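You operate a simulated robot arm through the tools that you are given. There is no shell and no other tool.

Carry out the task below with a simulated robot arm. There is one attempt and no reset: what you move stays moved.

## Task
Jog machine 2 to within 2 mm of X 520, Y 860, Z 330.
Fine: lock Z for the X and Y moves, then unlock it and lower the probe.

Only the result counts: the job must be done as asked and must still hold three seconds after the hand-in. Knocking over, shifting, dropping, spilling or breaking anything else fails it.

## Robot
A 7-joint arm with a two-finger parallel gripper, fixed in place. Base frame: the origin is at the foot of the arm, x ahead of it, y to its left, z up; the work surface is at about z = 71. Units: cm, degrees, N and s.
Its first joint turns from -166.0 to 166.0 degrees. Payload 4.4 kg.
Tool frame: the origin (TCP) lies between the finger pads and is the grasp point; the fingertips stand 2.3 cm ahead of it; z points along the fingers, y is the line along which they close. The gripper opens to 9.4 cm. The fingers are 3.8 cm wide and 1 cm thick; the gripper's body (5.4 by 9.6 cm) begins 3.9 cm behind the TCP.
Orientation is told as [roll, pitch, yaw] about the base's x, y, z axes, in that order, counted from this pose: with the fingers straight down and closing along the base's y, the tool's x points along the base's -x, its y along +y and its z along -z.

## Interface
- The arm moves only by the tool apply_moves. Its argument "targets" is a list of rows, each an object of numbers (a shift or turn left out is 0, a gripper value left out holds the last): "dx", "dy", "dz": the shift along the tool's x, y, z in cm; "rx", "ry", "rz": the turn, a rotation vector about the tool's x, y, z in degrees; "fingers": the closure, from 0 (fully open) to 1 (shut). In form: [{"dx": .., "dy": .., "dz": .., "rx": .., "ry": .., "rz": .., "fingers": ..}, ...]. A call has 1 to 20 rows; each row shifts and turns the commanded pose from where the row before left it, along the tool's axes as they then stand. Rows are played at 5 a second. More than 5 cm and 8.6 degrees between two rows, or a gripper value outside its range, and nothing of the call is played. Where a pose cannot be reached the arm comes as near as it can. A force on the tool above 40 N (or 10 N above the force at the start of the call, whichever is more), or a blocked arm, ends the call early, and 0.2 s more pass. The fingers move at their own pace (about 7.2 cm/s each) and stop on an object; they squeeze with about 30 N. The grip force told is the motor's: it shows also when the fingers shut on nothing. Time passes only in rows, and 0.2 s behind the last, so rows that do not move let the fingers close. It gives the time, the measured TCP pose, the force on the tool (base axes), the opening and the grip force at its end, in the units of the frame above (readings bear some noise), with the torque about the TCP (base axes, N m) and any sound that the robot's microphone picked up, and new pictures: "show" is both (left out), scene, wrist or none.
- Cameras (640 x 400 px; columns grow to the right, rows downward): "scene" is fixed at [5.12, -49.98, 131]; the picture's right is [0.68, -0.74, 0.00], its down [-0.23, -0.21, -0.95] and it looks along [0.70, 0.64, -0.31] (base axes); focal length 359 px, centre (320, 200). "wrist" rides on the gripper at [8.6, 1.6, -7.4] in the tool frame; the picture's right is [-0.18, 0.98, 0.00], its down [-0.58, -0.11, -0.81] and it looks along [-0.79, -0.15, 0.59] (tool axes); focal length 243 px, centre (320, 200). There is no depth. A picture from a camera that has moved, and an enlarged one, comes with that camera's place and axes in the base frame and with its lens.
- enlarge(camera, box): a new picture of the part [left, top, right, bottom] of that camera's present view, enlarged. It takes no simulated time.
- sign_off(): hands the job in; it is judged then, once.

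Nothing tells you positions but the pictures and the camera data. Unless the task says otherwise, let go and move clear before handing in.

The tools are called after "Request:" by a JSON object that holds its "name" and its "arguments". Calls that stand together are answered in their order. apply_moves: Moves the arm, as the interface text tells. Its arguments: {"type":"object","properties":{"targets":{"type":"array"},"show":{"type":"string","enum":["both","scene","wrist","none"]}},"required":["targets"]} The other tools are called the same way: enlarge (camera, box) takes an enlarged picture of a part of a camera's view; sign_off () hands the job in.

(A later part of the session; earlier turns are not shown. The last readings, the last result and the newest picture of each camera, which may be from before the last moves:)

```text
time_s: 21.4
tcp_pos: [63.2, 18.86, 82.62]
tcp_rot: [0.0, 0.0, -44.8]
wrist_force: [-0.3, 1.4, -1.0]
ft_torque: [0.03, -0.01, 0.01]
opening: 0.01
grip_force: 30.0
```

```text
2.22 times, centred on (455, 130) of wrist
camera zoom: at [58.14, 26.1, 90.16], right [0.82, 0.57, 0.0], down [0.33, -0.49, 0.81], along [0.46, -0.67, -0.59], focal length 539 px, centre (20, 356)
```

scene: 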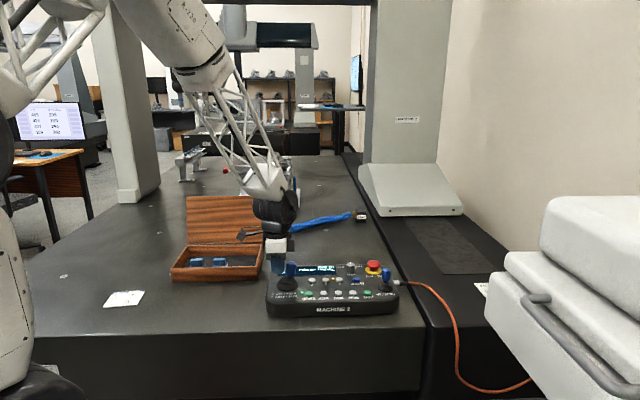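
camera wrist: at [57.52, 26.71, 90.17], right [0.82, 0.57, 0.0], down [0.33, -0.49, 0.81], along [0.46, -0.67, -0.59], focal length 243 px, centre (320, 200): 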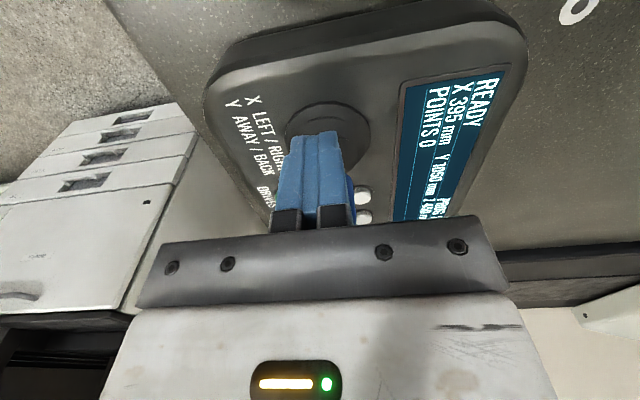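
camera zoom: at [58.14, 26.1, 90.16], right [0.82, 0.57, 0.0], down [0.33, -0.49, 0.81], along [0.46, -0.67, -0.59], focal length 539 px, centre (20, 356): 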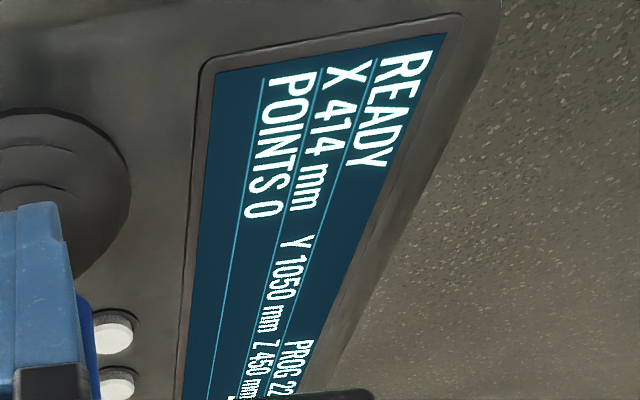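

X reads 414, about 16 mm/s, with Y and Z unchanged. I'll hold here for about 4 s.

Request:
{"name": "apply_moves", "arguments": {"targets": [{}, {}, {}, {}, {}, {}, {}, {}, {}, {}, {}, {}, {}, {}, {}, {}, {}, {}], "show": "scene"}}

Request:
{"name": "enlarge", "arguments": {"camera": "wrist", "box": [350, 40, 560, 220]}}

```text
time_s: 25.2
tcp_pos: [63.21, 18.95, 82.68]
tcp_rot: [0.1, 0.0, -44.9]
wrist_force: [-0.6, 1.2, 0.6]
ft_torque: [0.01, 0.02, 0.05]
opening: 0.0
grip_force: 29.9
```

scene: 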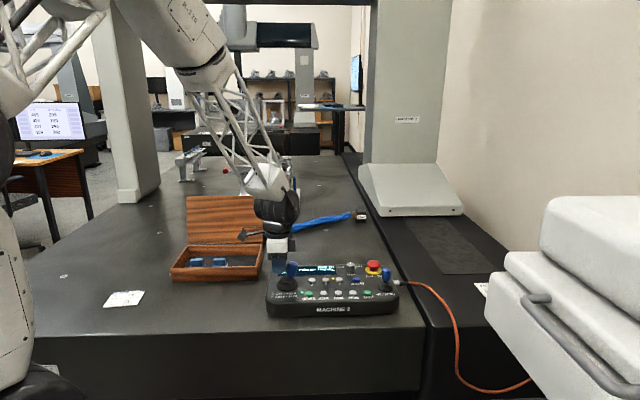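

```text
2.22 times, centred on (455, 130) of wrist
camera zoom: at [58.15, 26.1, 90.16], right [0.82, 0.57, 0.0], down [0.33, -0.49, 0.81], along [0.46, -0.67, -0.59], focal length 539 px, centre (20, 356)
```

zoom: 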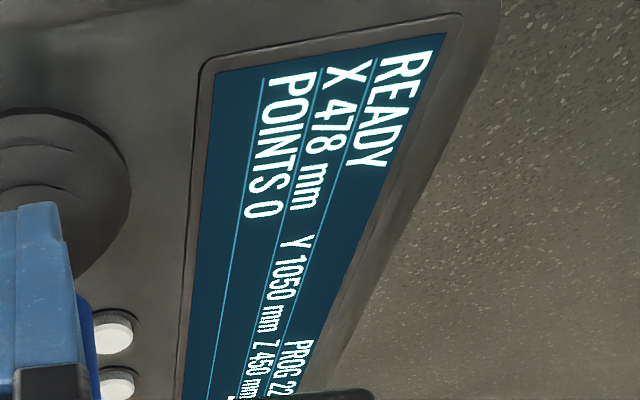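

X is 478 at about 16.8 mm/s, with 42 mm to go. I'll hold about 1.6 s more and then ease back to a slow speed for the final approach.

Request:
{"name": "apply_moves", "arguments": {"targets": [{}, {}, {}, {}, {}, {}, {}, {}, {"dx": 0.22}], "show": "none"}}

Request:
{"name": "enlarge", "arguments": {"camera": "wrist", "box": [350, 40, 560, 220]}}

```text
time_s: 27.2
tcp_pos: [63.1, 18.97, 82.74]
tcp_rot: [0.0, 0.0, -45.0]
wrist_force: [-0.8, 0.8, -0.6]
ft_torque: [0.03, -0.01, -0.02]
opening: 0.0
grip_force: 29.6
```

```text
2.22 times, centred on (455, 130) of wrist
camera zoom: at [57.95, 26.24, 90.16], right [0.82, 0.57, 0.0], down [0.33, -0.49, 0.81], along [0.46, -0.67, -0.59], focal length 539 px, centre (20, 356)
```

zoom: 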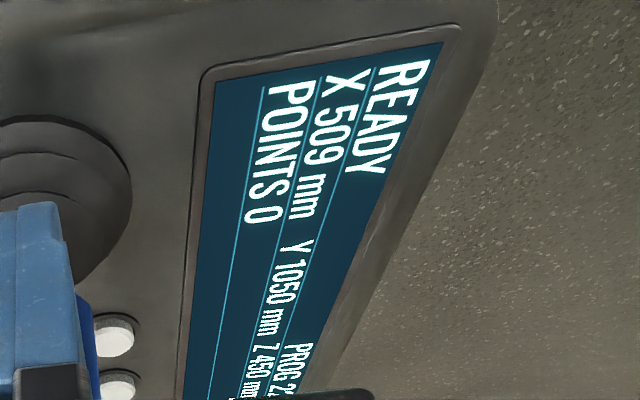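

X is 509. I'll wait briefly at this smaller deflection to measure the slow speed.

Request:
{"name": "apply_moves", "arguments": {"targets": [{}, {}], "show": "none"}}

Request:
{"name": "enlarge", "arguments": {"camera": "wrist", "box": [350, 40, 560, 220]}}

```text
time_s: 27.8
tcp_pos: [63.01, 19.0, 82.72]
tcp_rot: [0.0, 0.1, -44.8]
wrist_force: [-0.8, 0.4, 0.1]
ft_torque: [-0.03, 0.0, -0.03]
opening: 0.0
grip_force: 30.0
```

```text
2.22 times, centred on (455, 130) of wrist
camera zoom: at [57.95, 26.24, 90.16], right [0.82, 0.57, 0.0], down [0.33, -0.49, 0.81], along [0.46, -0.67, -0.59], focal length 539 px, centre (20, 356)
```

zoom: 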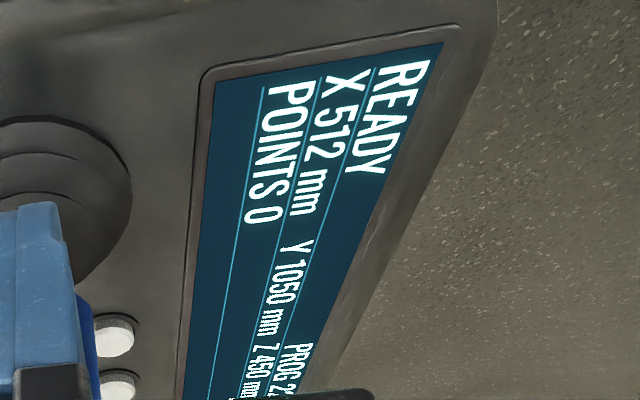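

The slow speed is 5 mm/s, with 8 mm left. I'll hold 1.4 s and then back off the stick completely.

Request:
{"name": "apply_moves", "arguments": {"targets": [{}, {}, {}, {}, {}, {}, {}, {"dx": 0.5}, {"dx": 0.8}, {}]}}

Request:
{"name": "enlarge", "arguments": {"camera": "wrist", "box": [350, 40, 560, 220]}}

Request:
{"name": "enlarge", "arguments": {"camera": "scene", "box": [220, 200, 380, 320]}}

```text
time_s: 30.0
tcp_pos: [62.02, 19.88, 82.71]
tcp_rot: [0.0, 0.0, -44.9]
wrist_force: [0.3, 0.2, 0.8]
ft_torque: [-0.02, 0.03, -0.01]
opening: 0.0
grip_force: 29.4
camera wrist: at [57.02, 27.18, 90.15], right [0.82, 0.57, 0.0], down [0.33, -0.49, 0.81], along [0.46, -0.67, -0.59], focal length 243 px, centre (320, 200)
```

scene: 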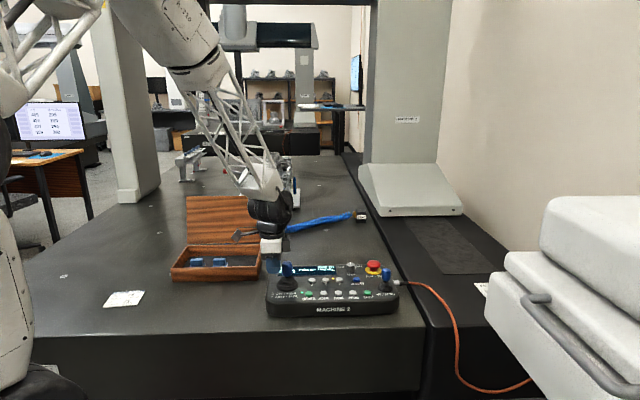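
wrist: 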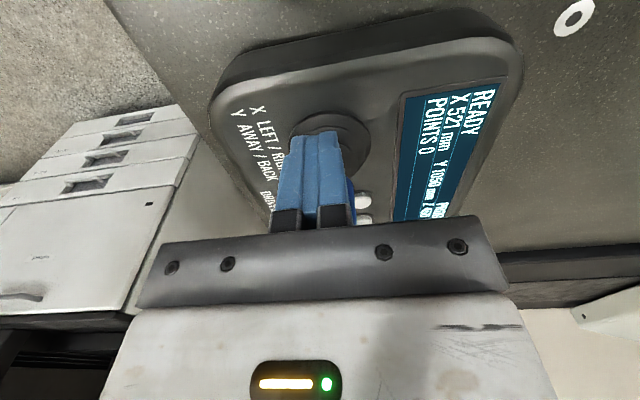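

```text
2.22 times, centred on (455, 130) of wrist
camera zoom: at [57.02, 27.18, 90.15], right [0.82, 0.57, 0.0], down [0.33, -0.49, 0.81], along [0.46, -0.67, -0.59], focal length 539 px, centre (20, 356)
```

zoom: 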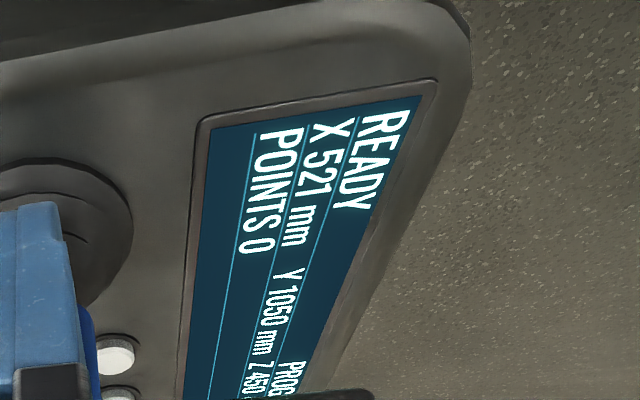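

```text
3.33 times, centred on (300, 260) of scene
camera zoom: at [5.12, -49.98, 131.0], right [0.68, -0.74, 0.0], down [-0.23, -0.21, -0.95], along [0.7, 0.64, -0.31], focal length 1197 px, centre (387, 0)
```

zoom: 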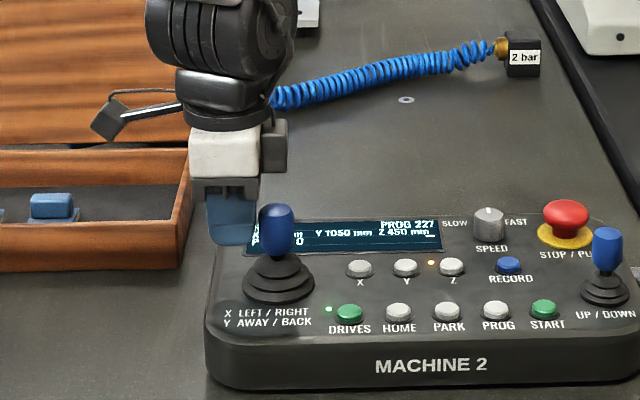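

X reads 521, within tolerance. For Y I'll lift, centre over the stick with the fingers open along its away/back line, and lower to straddle it.

Request:
{"name": "apply_moves", "arguments": {"targets": [{"dz": -2.5}, {"dz": -2.5}, {"dz": -1.5}, {"dx": -1.8, "fingers": 0.45}, {"dx": -1.88}, {}, {}]}}

Request:
{"name": "enlarge", "arguments": {"camera": "wrist", "box": [170, 0, 590, 240]}}

Request:
{"name": "enlarge", "arguments": {"camera": "scene", "box": [220, 200, 380, 320]}}

```text
time_s: 31.6
tcp_pos: [64.81, 17.25, 89.33]
tcp_rot: [0.0, -0.1, -44.9]
wrist_force: [-0.4, 0.9, -0.2]
ft_torque: [0.0, 0.0, 0.01]
opening: 5.18
grip_force: 0.0
camera wrist: at [59.65, 24.53, 96.77], right [0.82, 0.57, 0.0], down [0.33, -0.49, 0.81], along [0.46, -0.67, -0.59], focal length 243 px, centre (320, 200)
```

scene: 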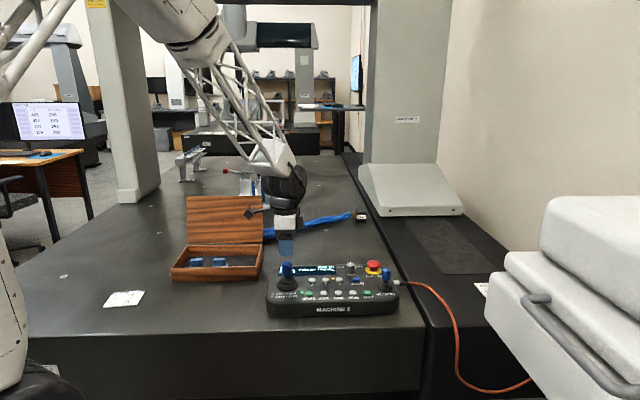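
wrist: 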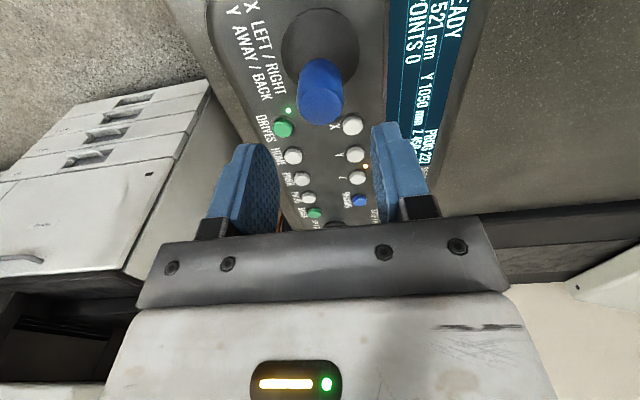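

```text
1.52 times, centred on (380, 120) of wrist
camera zoom: at [59.65, 24.53, 96.77], right [0.82, 0.57, 0.0], down [0.33, -0.49, 0.81], along [0.46, -0.67, -0.59], focal length 370 px, centre (229, 322)
```

zoom: 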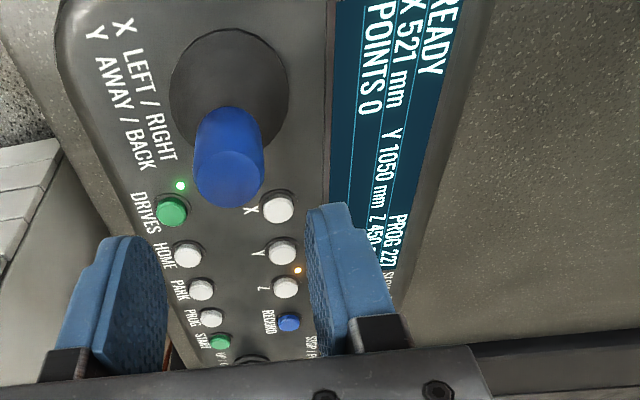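

```text
3.33 times, centred on (300, 260) of scene
camera zoom: at [5.12, -49.98, 131.0], right [0.68, -0.74, 0.0], down [-0.23, -0.21, -0.95], along [0.7, 0.64, -0.31], focal length 1197 px, centre (387, 0)
```

zoom: 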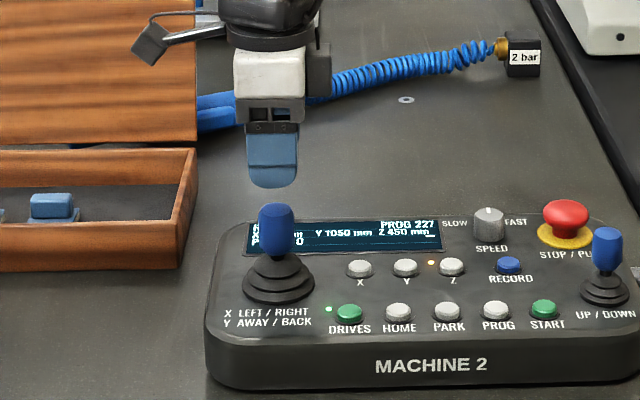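

The handle is centred between the fingers. I'll lower to straddle it.

Request:
{"name": "apply_moves", "arguments": {"targets": [{"dz": 2.2}, {"dz": 2.2}, {"dz": 2.0}, {}]}}

Request:
{"name": "enlarge", "arguments": {"camera": "wrist", "box": [170, 0, 590, 240]}}

Request:
{"name": "enlarge", "arguments": {"camera": "scene", "box": [220, 200, 380, 320]}}

```text
time_s: 32.6
tcp_pos: [64.7, 17.12, 82.89]
tcp_rot: [0.0, 0.1, -44.9]
wrist_force: [-0.4, 0.7, 0.5]
ft_torque: [0.02, -0.01, 0.0]
opening: 5.15
grip_force: 0.1
camera wrist: at [59.64, 24.41, 90.36], right [0.82, 0.57, 0.0], down [0.33, -0.49, 0.81], along [0.46, -0.66, -0.59], focal length 243 px, centre (320, 200)
```

scene: 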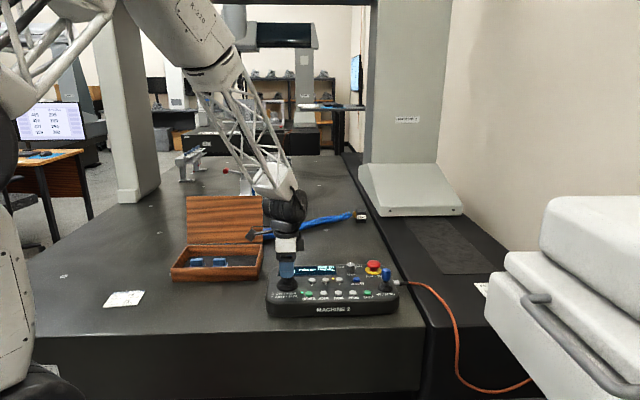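
wrist: 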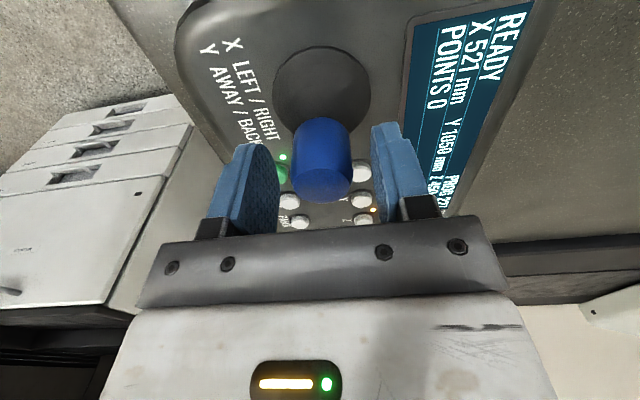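

```text
1.52 times, centred on (380, 120) of wrist
camera zoom: at [59.64, 24.41, 90.36], right [0.82, 0.57, 0.0], down [0.33, -0.49, 0.81], along [0.46, -0.66, -0.59], focal length 370 px, centre (229, 322)
```

zoom: 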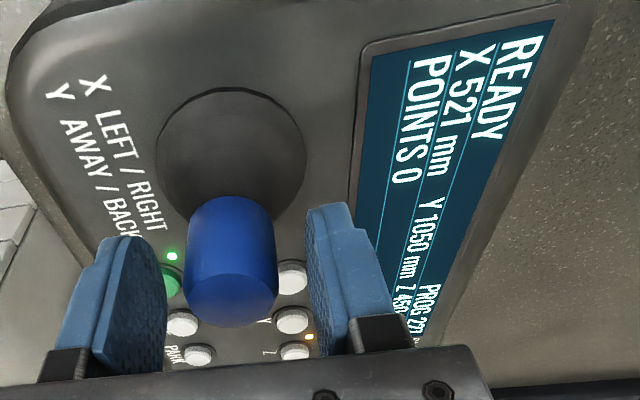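

```text
3.33 times, centred on (300, 260) of scene
camera zoom: at [5.12, -49.98, 131.0], right [0.68, -0.74, 0.0], down [-0.23, -0.21, -0.95], along [0.7, 0.64, -0.31], focal length 1197 px, centre (387, 0)
```

zoom: 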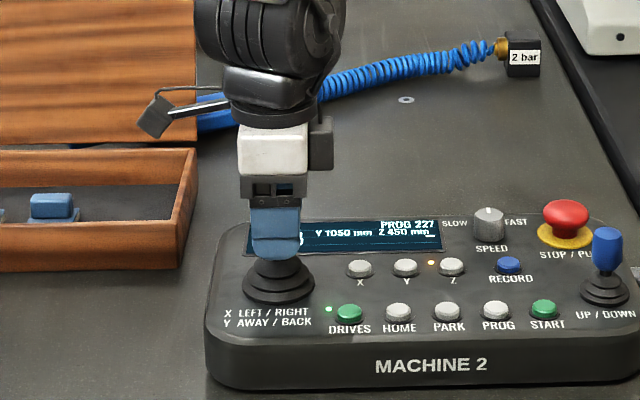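

The straddle is good and the display is fully readable. I'll move back, toward the operator, to push the stick and watch Y.

Request:
{"name": "apply_moves", "arguments": {"targets": [{"dy": -0.6}, {"dy": -0.5}, {"dy": -0.4}, {"dy": -0.4}, {}], "show": "wrist"}}

Request:
{"name": "enlarge", "arguments": {"camera": "wrist", "box": [370, 0, 580, 200]}}

```text
time_s: 33.8
tcp_pos: [63.29, 15.82, 82.93]
tcp_rot: [0.0, 0.1, -45.1]
wrist_force: [1.6, 0.7, -0.8]
ft_torque: [0.0, -0.07, -0.04]
opening: 5.22
grip_force: 0.9
camera wrist: at [58.26, 23.1, 90.29], right [0.82, 0.57, 0.0], down [0.33, -0.49, 0.81], along [0.46, -0.67, -0.59], focal length 243 px, centre (320, 200)
```

wrist: 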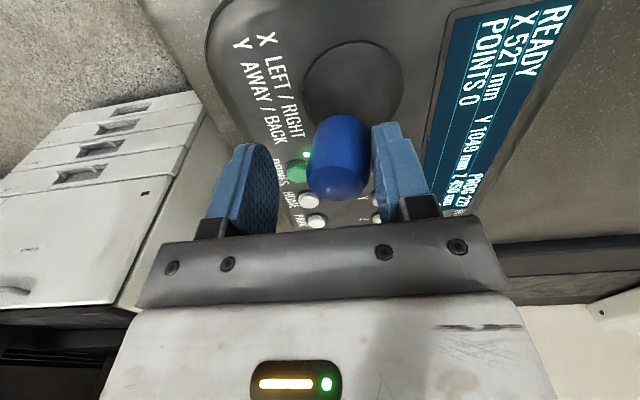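

```text
2.00 times, centred on (475, 100) of wrist
camera zoom: at [58.26, 23.1, 90.29], right [0.82, 0.57, 0.0], down [0.33, -0.49, 0.81], along [0.46, -0.67, -0.59], focal length 485 px, centre (10, 400)
```

zoom: 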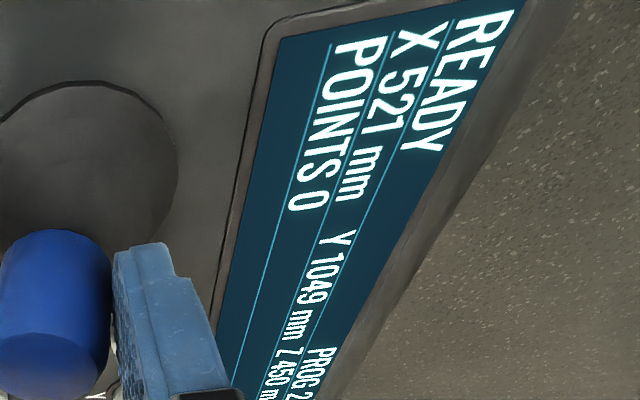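

Pushing back lowers Y, now 1049, and X is unchanged. I'll push a bit more and hold for about 2 s.

Request:
{"name": "apply_moves", "arguments": {"targets": [{"dy": -0.3}, {}, {}, {}, {}, {}, {}, {}], "show": "scene"}}

Request:
{"name": "enlarge", "arguments": {"camera": "wrist", "box": [370, 0, 580, 200]}}

```text
time_s: 35.6
tcp_pos: [63.11, 15.66, 82.86]
tcp_rot: [0.0, 0.1, -45.0]
wrist_force: [1.1, 2.2, 0.0]
ft_torque: [0.04, 0.02, 0.03]
opening: 5.26
grip_force: 0.6
```

scene: 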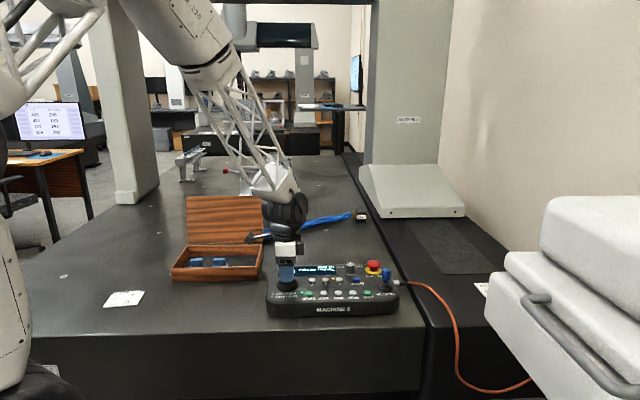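

```text
2.00 times, centred on (475, 100) of wrist
camera zoom: at [58.1, 22.87, 90.3], right [0.82, 0.57, 0.0], down [0.33, -0.49, 0.81], along [0.46, -0.67, -0.59], focal length 485 px, centre (10, 400)
```

zoom: 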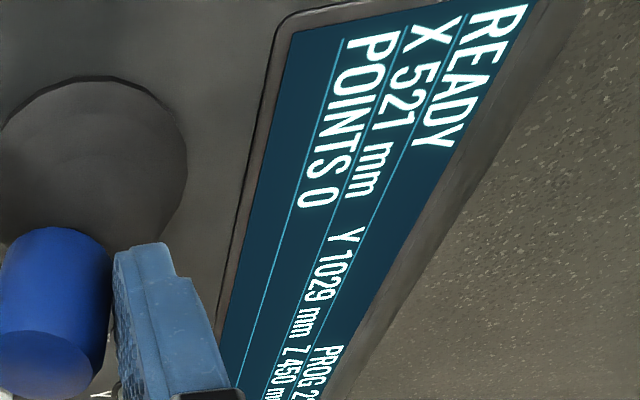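

Y is 1029 and moving about 12 mm/s, with 169 mm to go. I'll push slightly more and hold.

Request:
{"name": "apply_moves", "arguments": {"targets": [{"dy": -0.2}, {}, {}, {}, {}, {}, {}, {}, {}, {}, {}, {}, {}, {}, {}], "show": "scene"}}

Request:
{"name": "enlarge", "arguments": {"camera": "wrist", "box": [370, 0, 580, 200]}}

```text
time_s: 38.8
tcp_pos: [63.17, 15.58, 82.86]
tcp_rot: [0.0, 0.0, -45.0]
wrist_force: [1.6, 1.4, 0.2]
ft_torque: [0.04, -0.03, -0.04]
opening: 5.26
grip_force: 1.0
```

scene: 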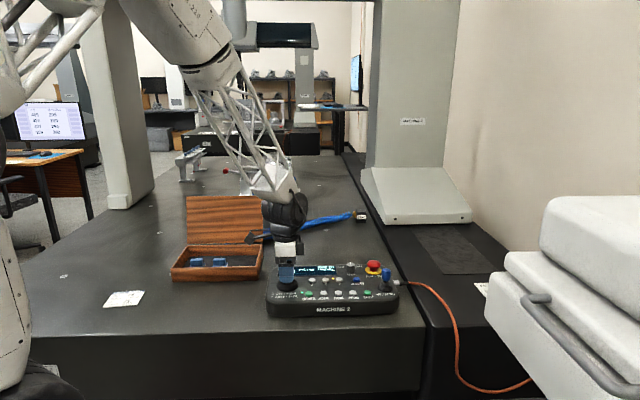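

```text
2.00 times, centred on (475, 100) of wrist
camera zoom: at [57.95, 22.7, 90.32], right [0.82, 0.57, 0.0], down [0.33, -0.49, 0.81], along [0.46, -0.67, -0.59], focal length 485 px, centre (10, 400)
```

zoom: 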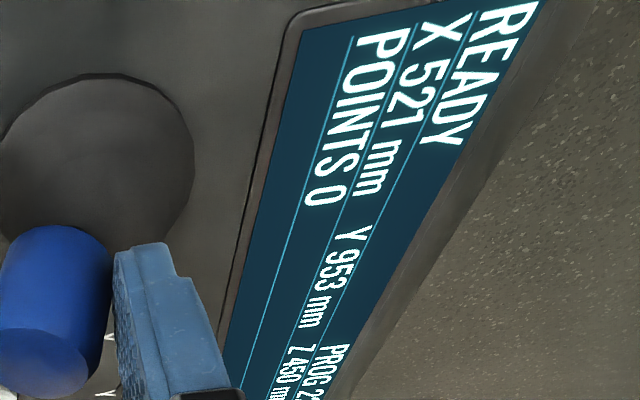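

Y is 953 at about 24 mm/s, with 93 mm to go. I'll hold about 2.8 s and then ease back to a slower speed.

Request:
{"name": "apply_moves", "arguments": {"targets": [{}, {}, {}, {}, {}, {}, {}, {}, {}, {}, {}, {}, {}, {"dy": 0.25}], "show": "none"}}

Request:
{"name": "enlarge", "arguments": {"camera": "wrist", "box": [370, 0, 580, 200]}}

```text
time_s: 41.8
tcp_pos: [63.23, 15.61, 82.81]
tcp_rot: [0.1, 0.0, -44.9]
wrist_force: [0.9, 1.7, 0.1]
ft_torque: [0.02, -0.02, 0.01]
opening: 5.23
grip_force: 0.6
```

```text
2.00 times, centred on (475, 100) of wrist
camera zoom: at [58.14, 22.91, 90.31], right [0.82, 0.57, 0.0], down [0.33, -0.49, 0.81], along [0.46, -0.67, -0.59], focal length 485 px, centre (10, 400)
```

zoom: 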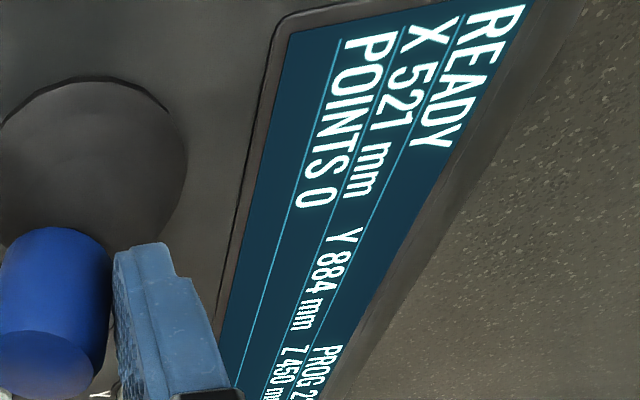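

Y is 884, with 24 mm to go. I'll hold about 1 s and then ease back a bit more.

Request:
{"name": "apply_moves", "arguments": {"targets": [{}, {}, {}, {}, {}, {"dy": 0.13}], "show": "none"}}

Request:
{"name": "enlarge", "arguments": {"camera": "wrist", "box": [370, 0, 580, 200]}}

```text
time_s: 43.2
tcp_pos: [63.35, 15.82, 82.85]
tcp_rot: [0.0, 0.1, -45.0]
wrist_force: [1.5, -0.2, 0.4]
ft_torque: [0.04, -0.02, -0.01]
opening: 5.22
grip_force: 0.6
```

```text
2.00 times, centred on (475, 100) of wrist
camera zoom: at [58.22, 23.03, 90.27], right [0.82, 0.57, 0.0], down [0.33, -0.49, 0.81], along [0.46, -0.67, -0.59], focal length 485 px, centre (10, 400)
```

zoom: 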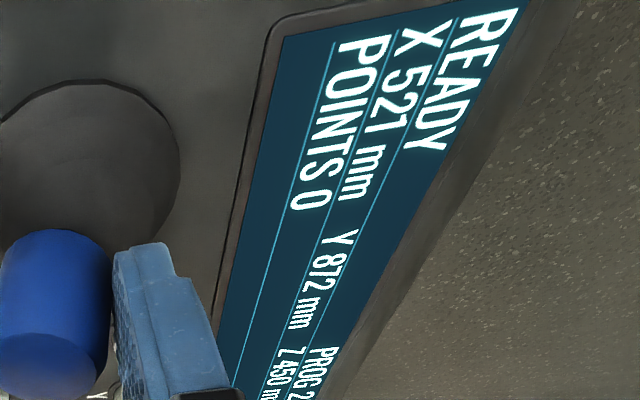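

Y is 872, with 12 mm to go. I'll hold briefly to measure the current slow speed.

Request:
{"name": "apply_moves", "arguments": {"targets": [{}, {}, {}], "show": "none"}}

Request:
{"name": "enlarge", "arguments": {"camera": "wrist", "box": [370, 0, 580, 200]}}

```text
time_s: 44.0
tcp_pos: [63.27, 15.76, 82.83]
tcp_rot: [0.0, 0.1, -45.0]
wrist_force: [1.0, 0.7, 0.2]
ft_torque: [0.05, -0.02, -0.01]
opening: 5.23
grip_force: 0.6
```

```text
2.00 times, centred on (475, 100) of wrist
camera zoom: at [58.22, 23.03, 90.26], right [0.82, 0.57, 0.0], down [0.33, -0.49, 0.81], along [0.46, -0.67, -0.59], focal length 485 px, centre (10, 400)
```

zoom: 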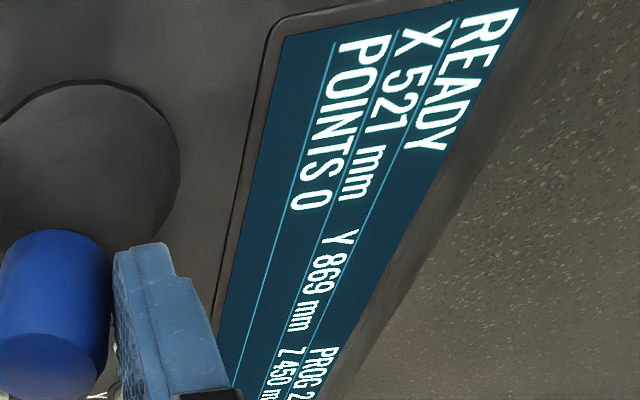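

The speed is about 4 mm/s with 9 mm left. I'll hold about 1.8 s and then return to centre, releasing the stick.

Request:
{"name": "apply_moves", "arguments": {"targets": [{}, {}, {}, {}, {}, {}, {}, {}, {}, {"dy": 0.6}, {"dy": 0.7}, {"dy": 0.7}, {}]}}

Request:
{"name": "enlarge", "arguments": {"camera": "wrist", "box": [370, 0, 580, 200]}}

Request:
{"name": "enlarge", "arguments": {"camera": "scene", "box": [220, 200, 380, 320]}}

```text
time_s: 46.8
tcp_pos: [64.78, 17.21, 82.7]
tcp_rot: [-0.1, 0.0, -44.9]
wrist_force: [-0.4, 0.5, 0.4]
ft_torque: [-0.01, -0.02, 0.01]
opening: 5.18
grip_force: 0.1
camera wrist: at [59.66, 24.41, 90.24], right [0.82, 0.57, 0.0], down [0.33, -0.49, 0.81], along [0.46, -0.66, -0.59], focal length 243 px, centre (320, 200)
```

scene: 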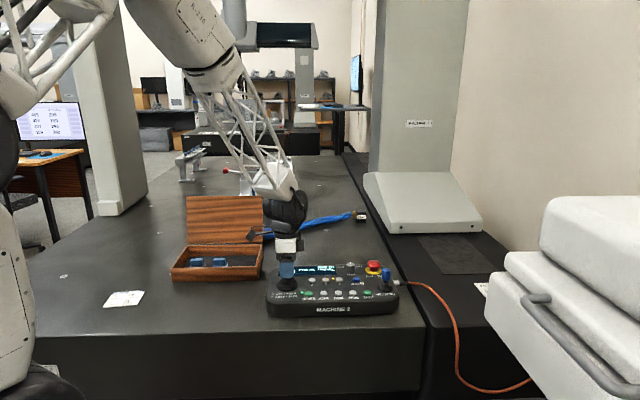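
wrist: 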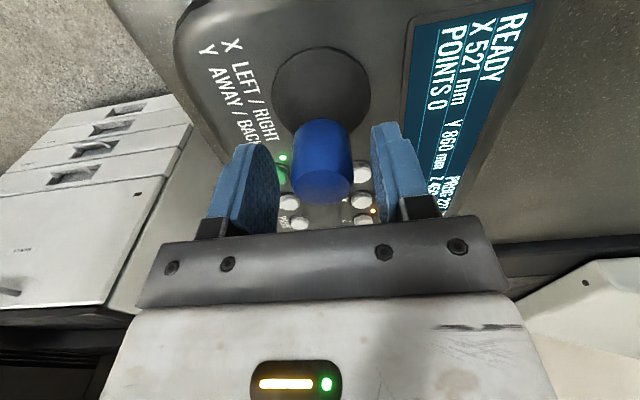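

```text
2.00 times, centred on (475, 100) of wrist
camera zoom: at [59.66, 24.41, 90.24], right [0.82, 0.57, 0.0], down [0.33, -0.49, 0.81], along [0.46, -0.66, -0.59], focal length 485 px, centre (10, 400)
```

zoom: 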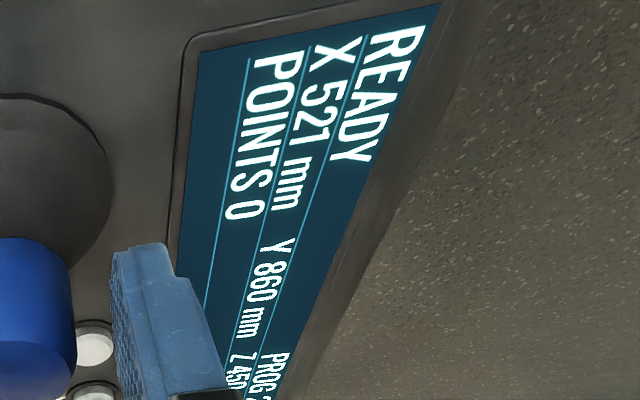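

```text
3.33 times, centred on (300, 260) of scene
camera zoom: at [5.12, -49.98, 131.0], right [0.68, -0.74, 0.0], down [-0.23, -0.21, -0.95], along [0.7, 0.64, -0.31], focal length 1197 px, centre (387, 0)
```

zoom: 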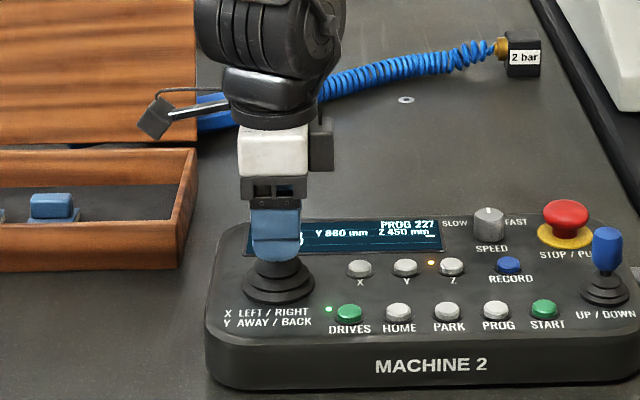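

X is 521, Y is 860 and Z is still locked at 450. Next I'll lift off, shut the fingers and move over the Z button to unlock it.

Request:
{"name": "apply_moves", "arguments": {"targets": [{"dz": -2.5}, {"dz": -2.5}, {"dz": -2}, {"dx": -2.8, "dy": 0.34, "fingers": 1}, {"dx": -3, "dy": 0.35}, {"dx": -3, "dy": 0.35}, {"dx": -3, "dy": 0.35}, {"dx": -3, "dy": 0.35}, {}, {}]}}

Request:
{"name": "enlarge", "arguments": {"camera": "wrist", "box": [170, 0, 590, 240]}}

Request:
{"name": "enlarge", "arguments": {"camera": "scene", "box": [250, 200, 410, 320]}}

```text
time_s: 49.0
tcp_pos: [76.42, 7.87, 90.02]
tcp_rot: [0.0, -0.1, -45.0]
wrist_force: [0.5, 0.1, 0.0]
ft_torque: [-0.02, -0.02, 0.02]
opening: 0.0
grip_force: 30.2
camera wrist: at [71.36, 15.17, 97.45], right [0.82, 0.57, 0.0], down [0.33, -0.49, 0.81], along [0.46, -0.67, -0.59], focal length 243 px, centre (320, 200)
```

scene: 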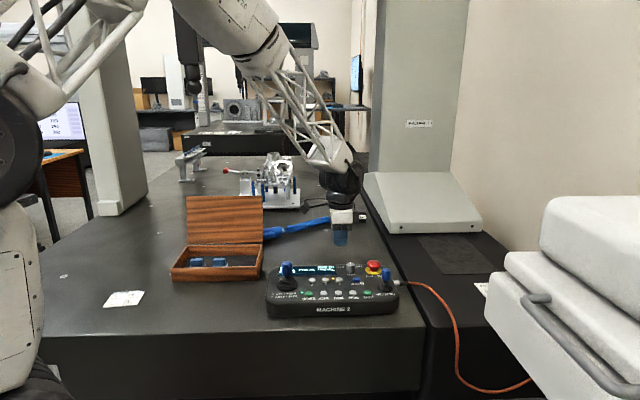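
wrist: 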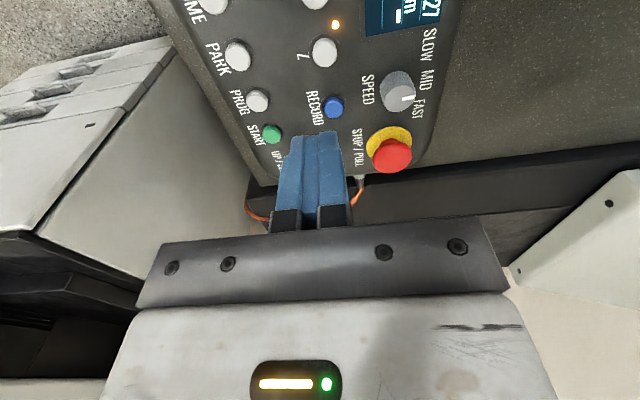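

```text
1.52 times, centred on (380, 120) of wrist
camera zoom: at [71.36, 15.17, 97.45], right [0.82, 0.57, 0.0], down [0.33, -0.49, 0.81], along [0.46, -0.67, -0.59], focal length 370 px, centre (229, 322)
```

zoom: 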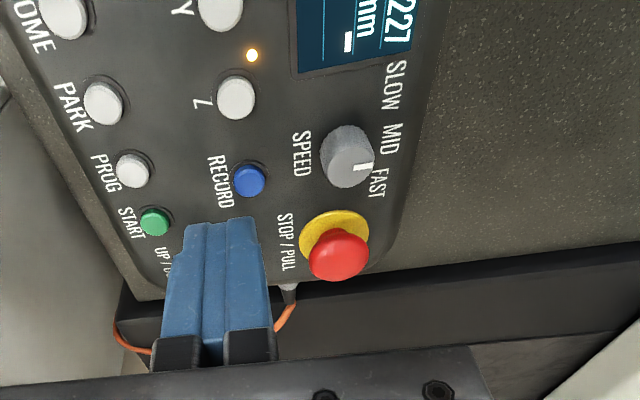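

```text
3.33 times, centred on (330, 260) of scene
camera zoom: at [5.12, -49.98, 131.0], right [0.68, -0.74, 0.0], down [-0.23, -0.21, -0.95], along [0.7, 0.64, -0.31], focal length 1197 px, centre (287, 0)
```

zoom: 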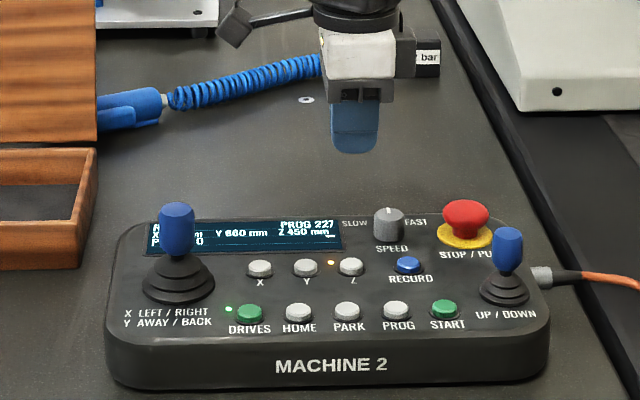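

The closed fingers are nearly above Z. I'll shift about 0.25 cm toward the back of the box, go down to just above the button and check.

Request:
{"name": "apply_moves", "arguments": {"targets": [{"dy": 0.25, "dz": 3}, {"dz": 3}, {"dz": 2.5}, {"dz": 1.7}, {}]}}

Request:
{"name": "enlarge", "arguments": {"camera": "wrist", "box": [170, 0, 590, 240]}}

Request:
{"name": "enlarge", "arguments": {"camera": "scene", "box": [270, 220, 410, 325]}}

```text
time_s: 50.2
tcp_pos: [76.73, 8.25, 79.64]
tcp_rot: [0.0, 0.0, -45.0]
wrist_force: [-0.2, 0.8, 1.0]
ft_torque: [-0.01, 0.01, 0.0]
opening: 0.01
grip_force: 29.9
camera wrist: at [71.63, 15.38, 87.1], right [0.82, 0.57, 0.0], down [0.33, -0.49, 0.81], along [0.46, -0.67, -0.59], focal length 243 px, centre (320, 200)
```

scene: 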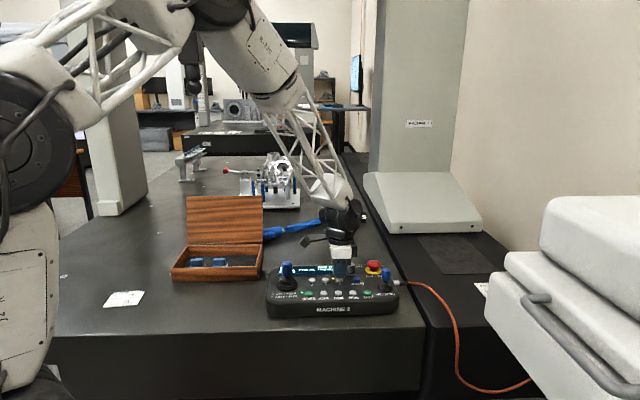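
wrist: 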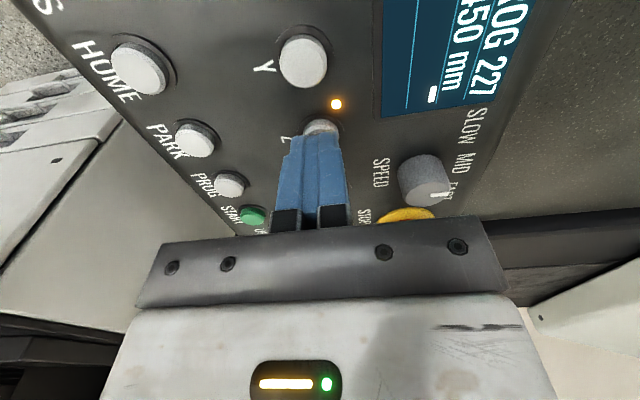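

```text
1.52 times, centred on (380, 120) of wrist
camera zoom: at [71.63, 15.38, 87.1], right [0.82, 0.57, 0.0], down [0.33, -0.49, 0.81], along [0.46, -0.67, -0.59], focal length 370 px, centre (229, 322)
```

zoom: 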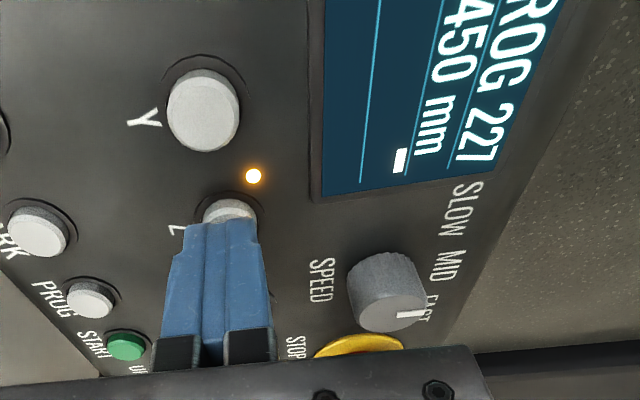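

```text
3.81 times, centred on (340, 272) of scene
camera zoom: at [5.12, -49.98, 131.0], right [0.68, -0.74, 0.0], down [-0.23, -0.21, -0.95], along [0.7, 0.64, -0.31], focal length 1368 px, centre (244, -76)
```

zoom: 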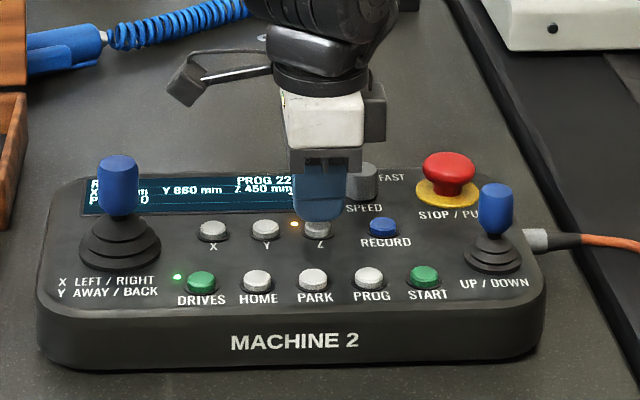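

The tips are centred on Z, with Y, RECORD and the speed knob clear. I'll press it once and then lift.

Request:
{"name": "apply_moves", "arguments": {"targets": [{"dz": 0.3}, {"dz": 0.3}, {"dz": 0.2}, {"dz": 0.15}, {}], "show": "wrist"}}

Request:
{"name": "enlarge", "arguments": {"camera": "scene", "box": [270, 220, 410, 325]}}

```text
time_s: 51.4
tcp_pos: [76.61, 8.2, 78.58]
tcp_rot: [0.0, 0.0, -45.0]
wrist_force: [-2.6, 0.5, 6.1]
ft_torque: [0.04, 0.03, 0.03]
opening: 0.0
grip_force: 29.9
heard: click
camera wrist: at [71.55, 15.36, 86.14], right [0.82, 0.57, 0.0], down [0.33, -0.49, 0.81], along [0.46, -0.66, -0.59], focal length 243 px, centre (320, 200)
```

wrist: 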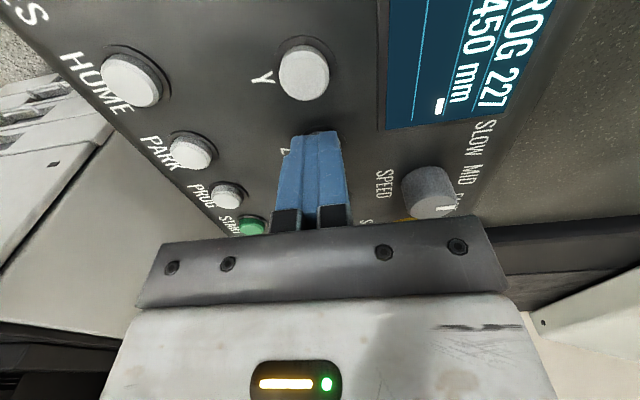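

```text
3.81 times, centred on (340, 272) of scene
camera zoom: at [5.12, -49.98, 131.0], right [0.68, -0.74, 0.0], down [-0.23, -0.21, -0.95], along [0.7, 0.64, -0.31], focal length 1368 px, centre (244, -76)
```

zoom: 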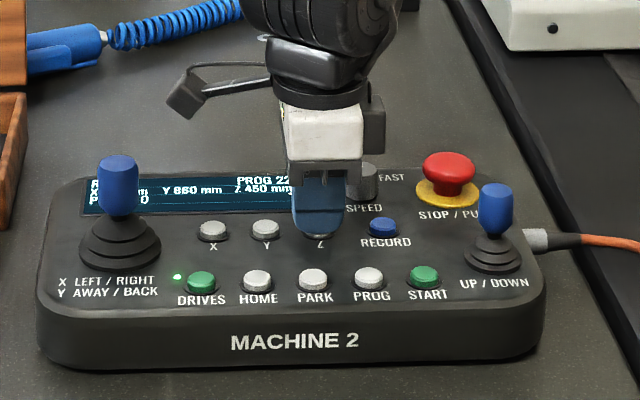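

I heard a click and the Z lamp went out, so Z is unlocked. I'll lift and go over the right UP/DOWN stick near (83, −4) with the fingers part-open along its push line.

Request:
{"name": "apply_moves", "arguments": {"targets": [{"dz": -1.5}, {"dz": -3.5}, {"dz": -4}, {"dz": -4}, {"dx": -2.6, "dy": -0.8, "fingers": 0.5}, {"dx": -2.6, "dy": -0.8}, {"dx": -2.6, "dy": -0.8}, {"dx": -2.6, "dy": -0.8}, {"dx": -2.7, "dy": -0.9}, {}]}}

Request:
{"name": "enlarge", "arguments": {"camera": "wrist", "box": [170, 0, 590, 240]}}

Request:
{"name": "enlarge", "arguments": {"camera": "scene", "box": [270, 220, 410, 325]}}

```text
time_s: 53.6
tcp_pos: [82.97, -4.01, 91.72]
tcp_rot: [0.0, 0.0, -44.9]
wrist_force: [0.0, -0.2, -0.1]
ft_torque: [0.03, -0.04, 0.03]
opening: 4.71
grip_force: 0.0
camera wrist: at [77.95, 3.2, 99.05], right [0.82, 0.57, 0.0], down [0.33, -0.49, 0.81], along [0.46, -0.67, -0.59], focal length 243 px, centre (320, 200)
```

scene: 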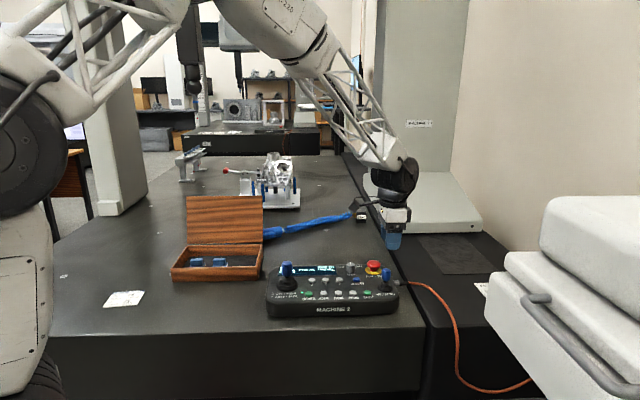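
wrist: 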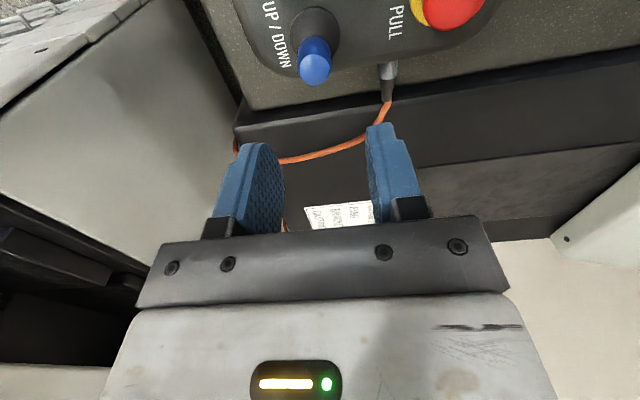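

```text
1.52 times, centred on (380, 120) of wrist
camera zoom: at [77.95, 3.2, 99.05], right [0.82, 0.57, 0.0], down [0.33, -0.49, 0.81], along [0.46, -0.67, -0.59], focal length 370 px, centre (229, 322)
```

zoom: 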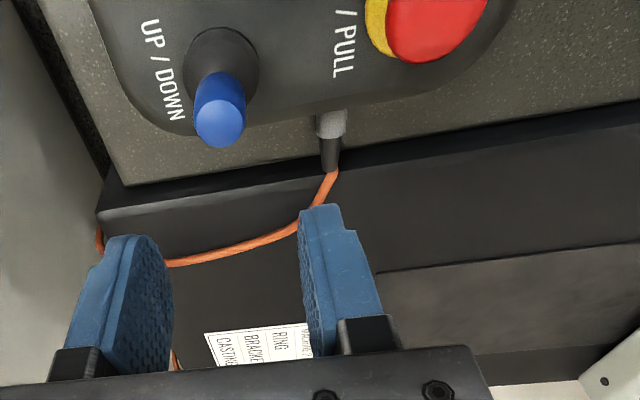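

```text
3.81 times, centred on (340, 272) of scene
camera zoom: at [5.12, -49.98, 131.0], right [0.68, -0.74, 0.0], down [-0.23, -0.21, -0.95], along [0.7, 0.64, -0.31], focal length 1368 px, centre (244, -76)
```

zoom: 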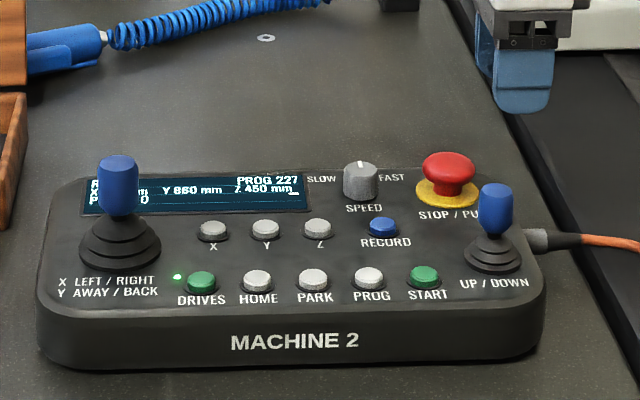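

The right stick's handle is at about (82.35, −3.75) and its top is near z 82. I'll correct the position and lower to straddle it, staying well clear of the STOP button.

Request:
{"name": "apply_moves", "arguments": {"targets": [{"dx": 0.6, "dy": -0.25, "dz": 2}, {"dz": 2.5}, {"dz": 2}, {}]}}

Request:
{"name": "enlarge", "arguments": {"camera": "wrist", "box": [170, 0, 590, 240]}}

Request:
{"name": "enlarge", "arguments": {"camera": "scene", "box": [280, 210, 420, 315]}}

```text
time_s: 54.6
tcp_pos: [82.48, -3.8, 85.29]
tcp_rot: [0.1, 0.0, -45.0]
wrist_force: [-0.5, -0.2, -0.2]
ft_torque: [0.0, 0.02, -0.02]
opening: 4.68
grip_force: 0.0
camera wrist: at [77.37, 3.5, 92.66], right [0.82, 0.57, 0.0], down [0.33, -0.49, 0.81], along [0.46, -0.67, -0.59], focal length 243 px, centre (320, 200)
```

scene: 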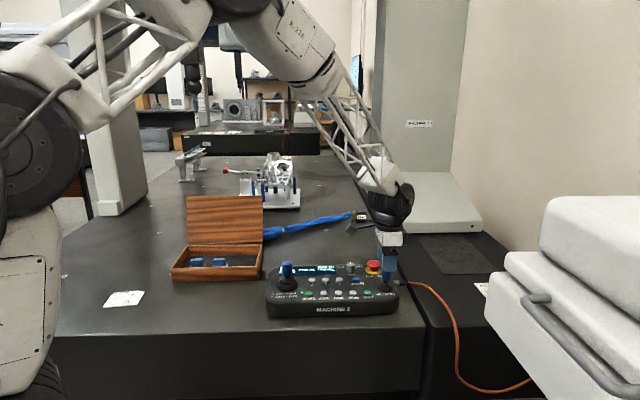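
wrist: 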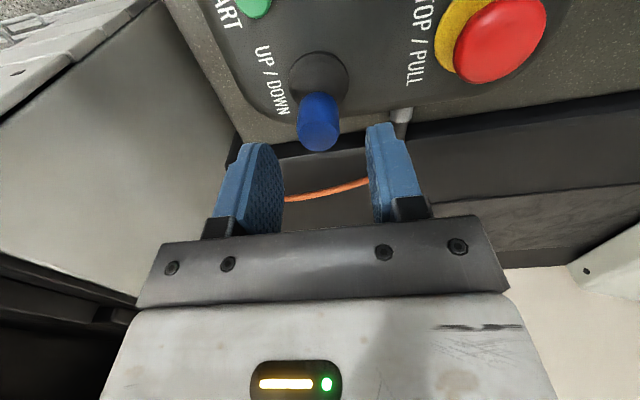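

```text
1.52 times, centred on (380, 120) of wrist
camera zoom: at [77.37, 3.5, 92.66], right [0.82, 0.57, 0.0], down [0.33, -0.49, 0.81], along [0.46, -0.67, -0.59], focal length 370 px, centre (229, 322)
```

zoom: 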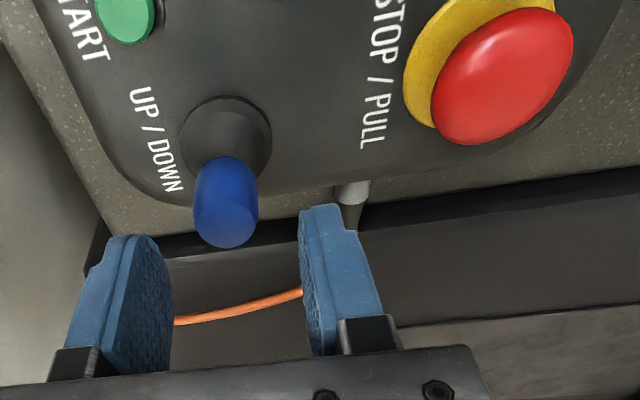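

```text
3.81 times, centred on (350, 262) of scene
camera zoom: at [5.12, -49.98, 131.0], right [0.68, -0.74, 0.0], down [-0.23, -0.21, -0.95], along [0.7, 0.64, -0.31], focal length 1368 px, centre (206, -38)
```

zoom: 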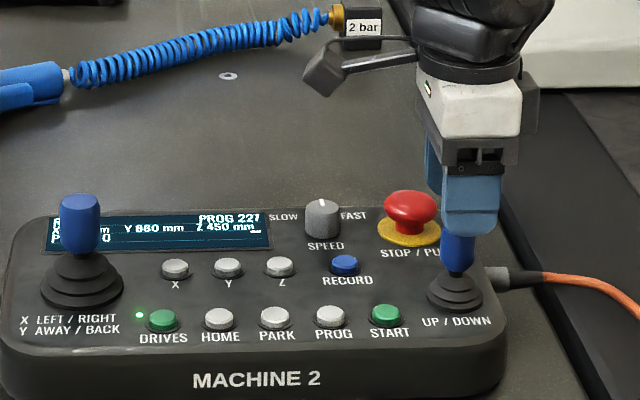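

The handle is centred between the fingers. I'll lower the last 4 cm.

Request:
{"name": "apply_moves", "arguments": {"targets": [{"dz": 1.5}, {"dz": 1.5}, {"dz": 1.1}, {}]}}

Request:
{"name": "enlarge", "arguments": {"camera": "wrist", "box": [170, 0, 590, 240]}}

Request:
{"name": "enlarge", "arguments": {"camera": "scene", "box": [280, 210, 420, 315]}}

```text
time_s: 55.6
tcp_pos: [82.29, -3.73, 81.05]
tcp_rot: [0.0, 0.1, -45.0]
wrist_force: [-0.1, -0.2, -0.7]
ft_torque: [-0.04, 0.01, -0.01]
opening: 4.7
grip_force: 0.0
camera wrist: at [77.28, 3.54, 88.47], right [0.82, 0.57, 0.0], down [0.33, -0.49, 0.81], along [0.46, -0.67, -0.59], focal length 243 px, centre (320, 200)
```

scene: 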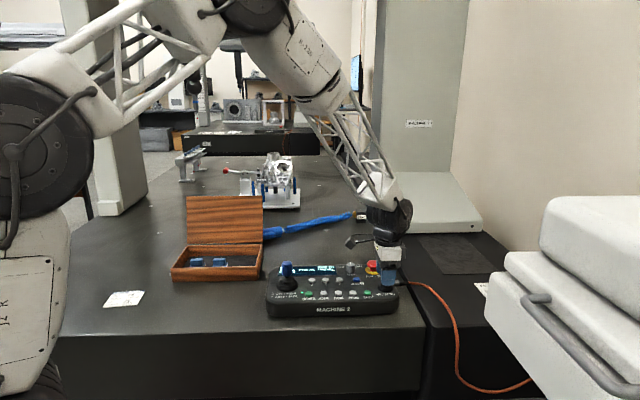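
wrist: 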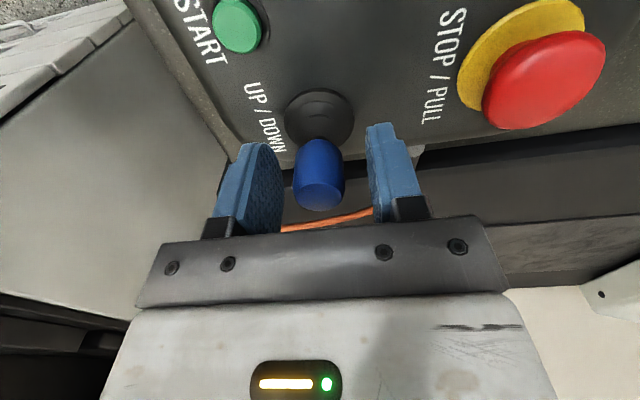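

```text
1.52 times, centred on (380, 120) of wrist
camera zoom: at [77.28, 3.54, 88.47], right [0.82, 0.57, 0.0], down [0.33, -0.49, 0.81], along [0.46, -0.67, -0.59], focal length 370 px, centre (229, 322)
```

zoom: 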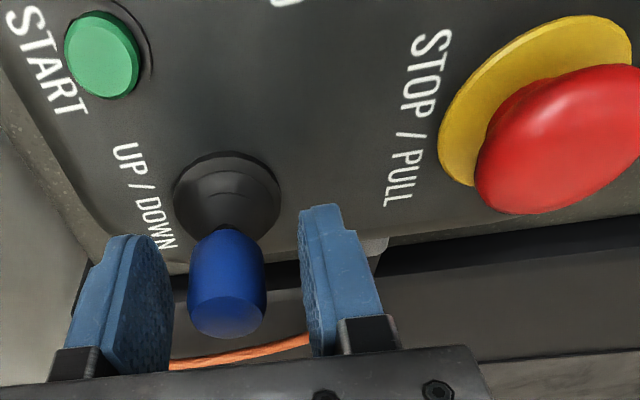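

```text
3.81 times, centred on (350, 262) of scene
camera zoom: at [5.12, -49.98, 131.0], right [0.68, -0.74, 0.0], down [-0.23, -0.21, -0.95], along [0.7, 0.64, -0.31], focal length 1368 px, centre (206, -38)
```

zoom: 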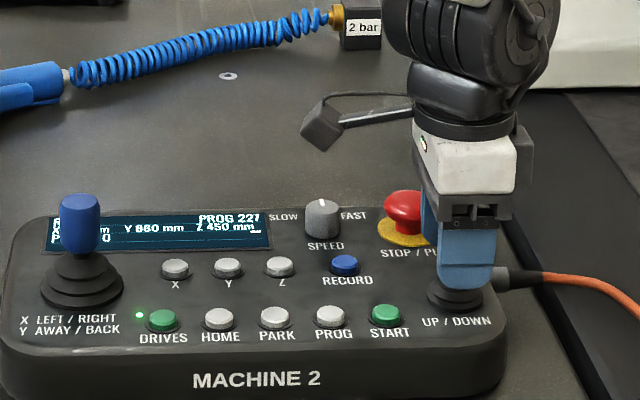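

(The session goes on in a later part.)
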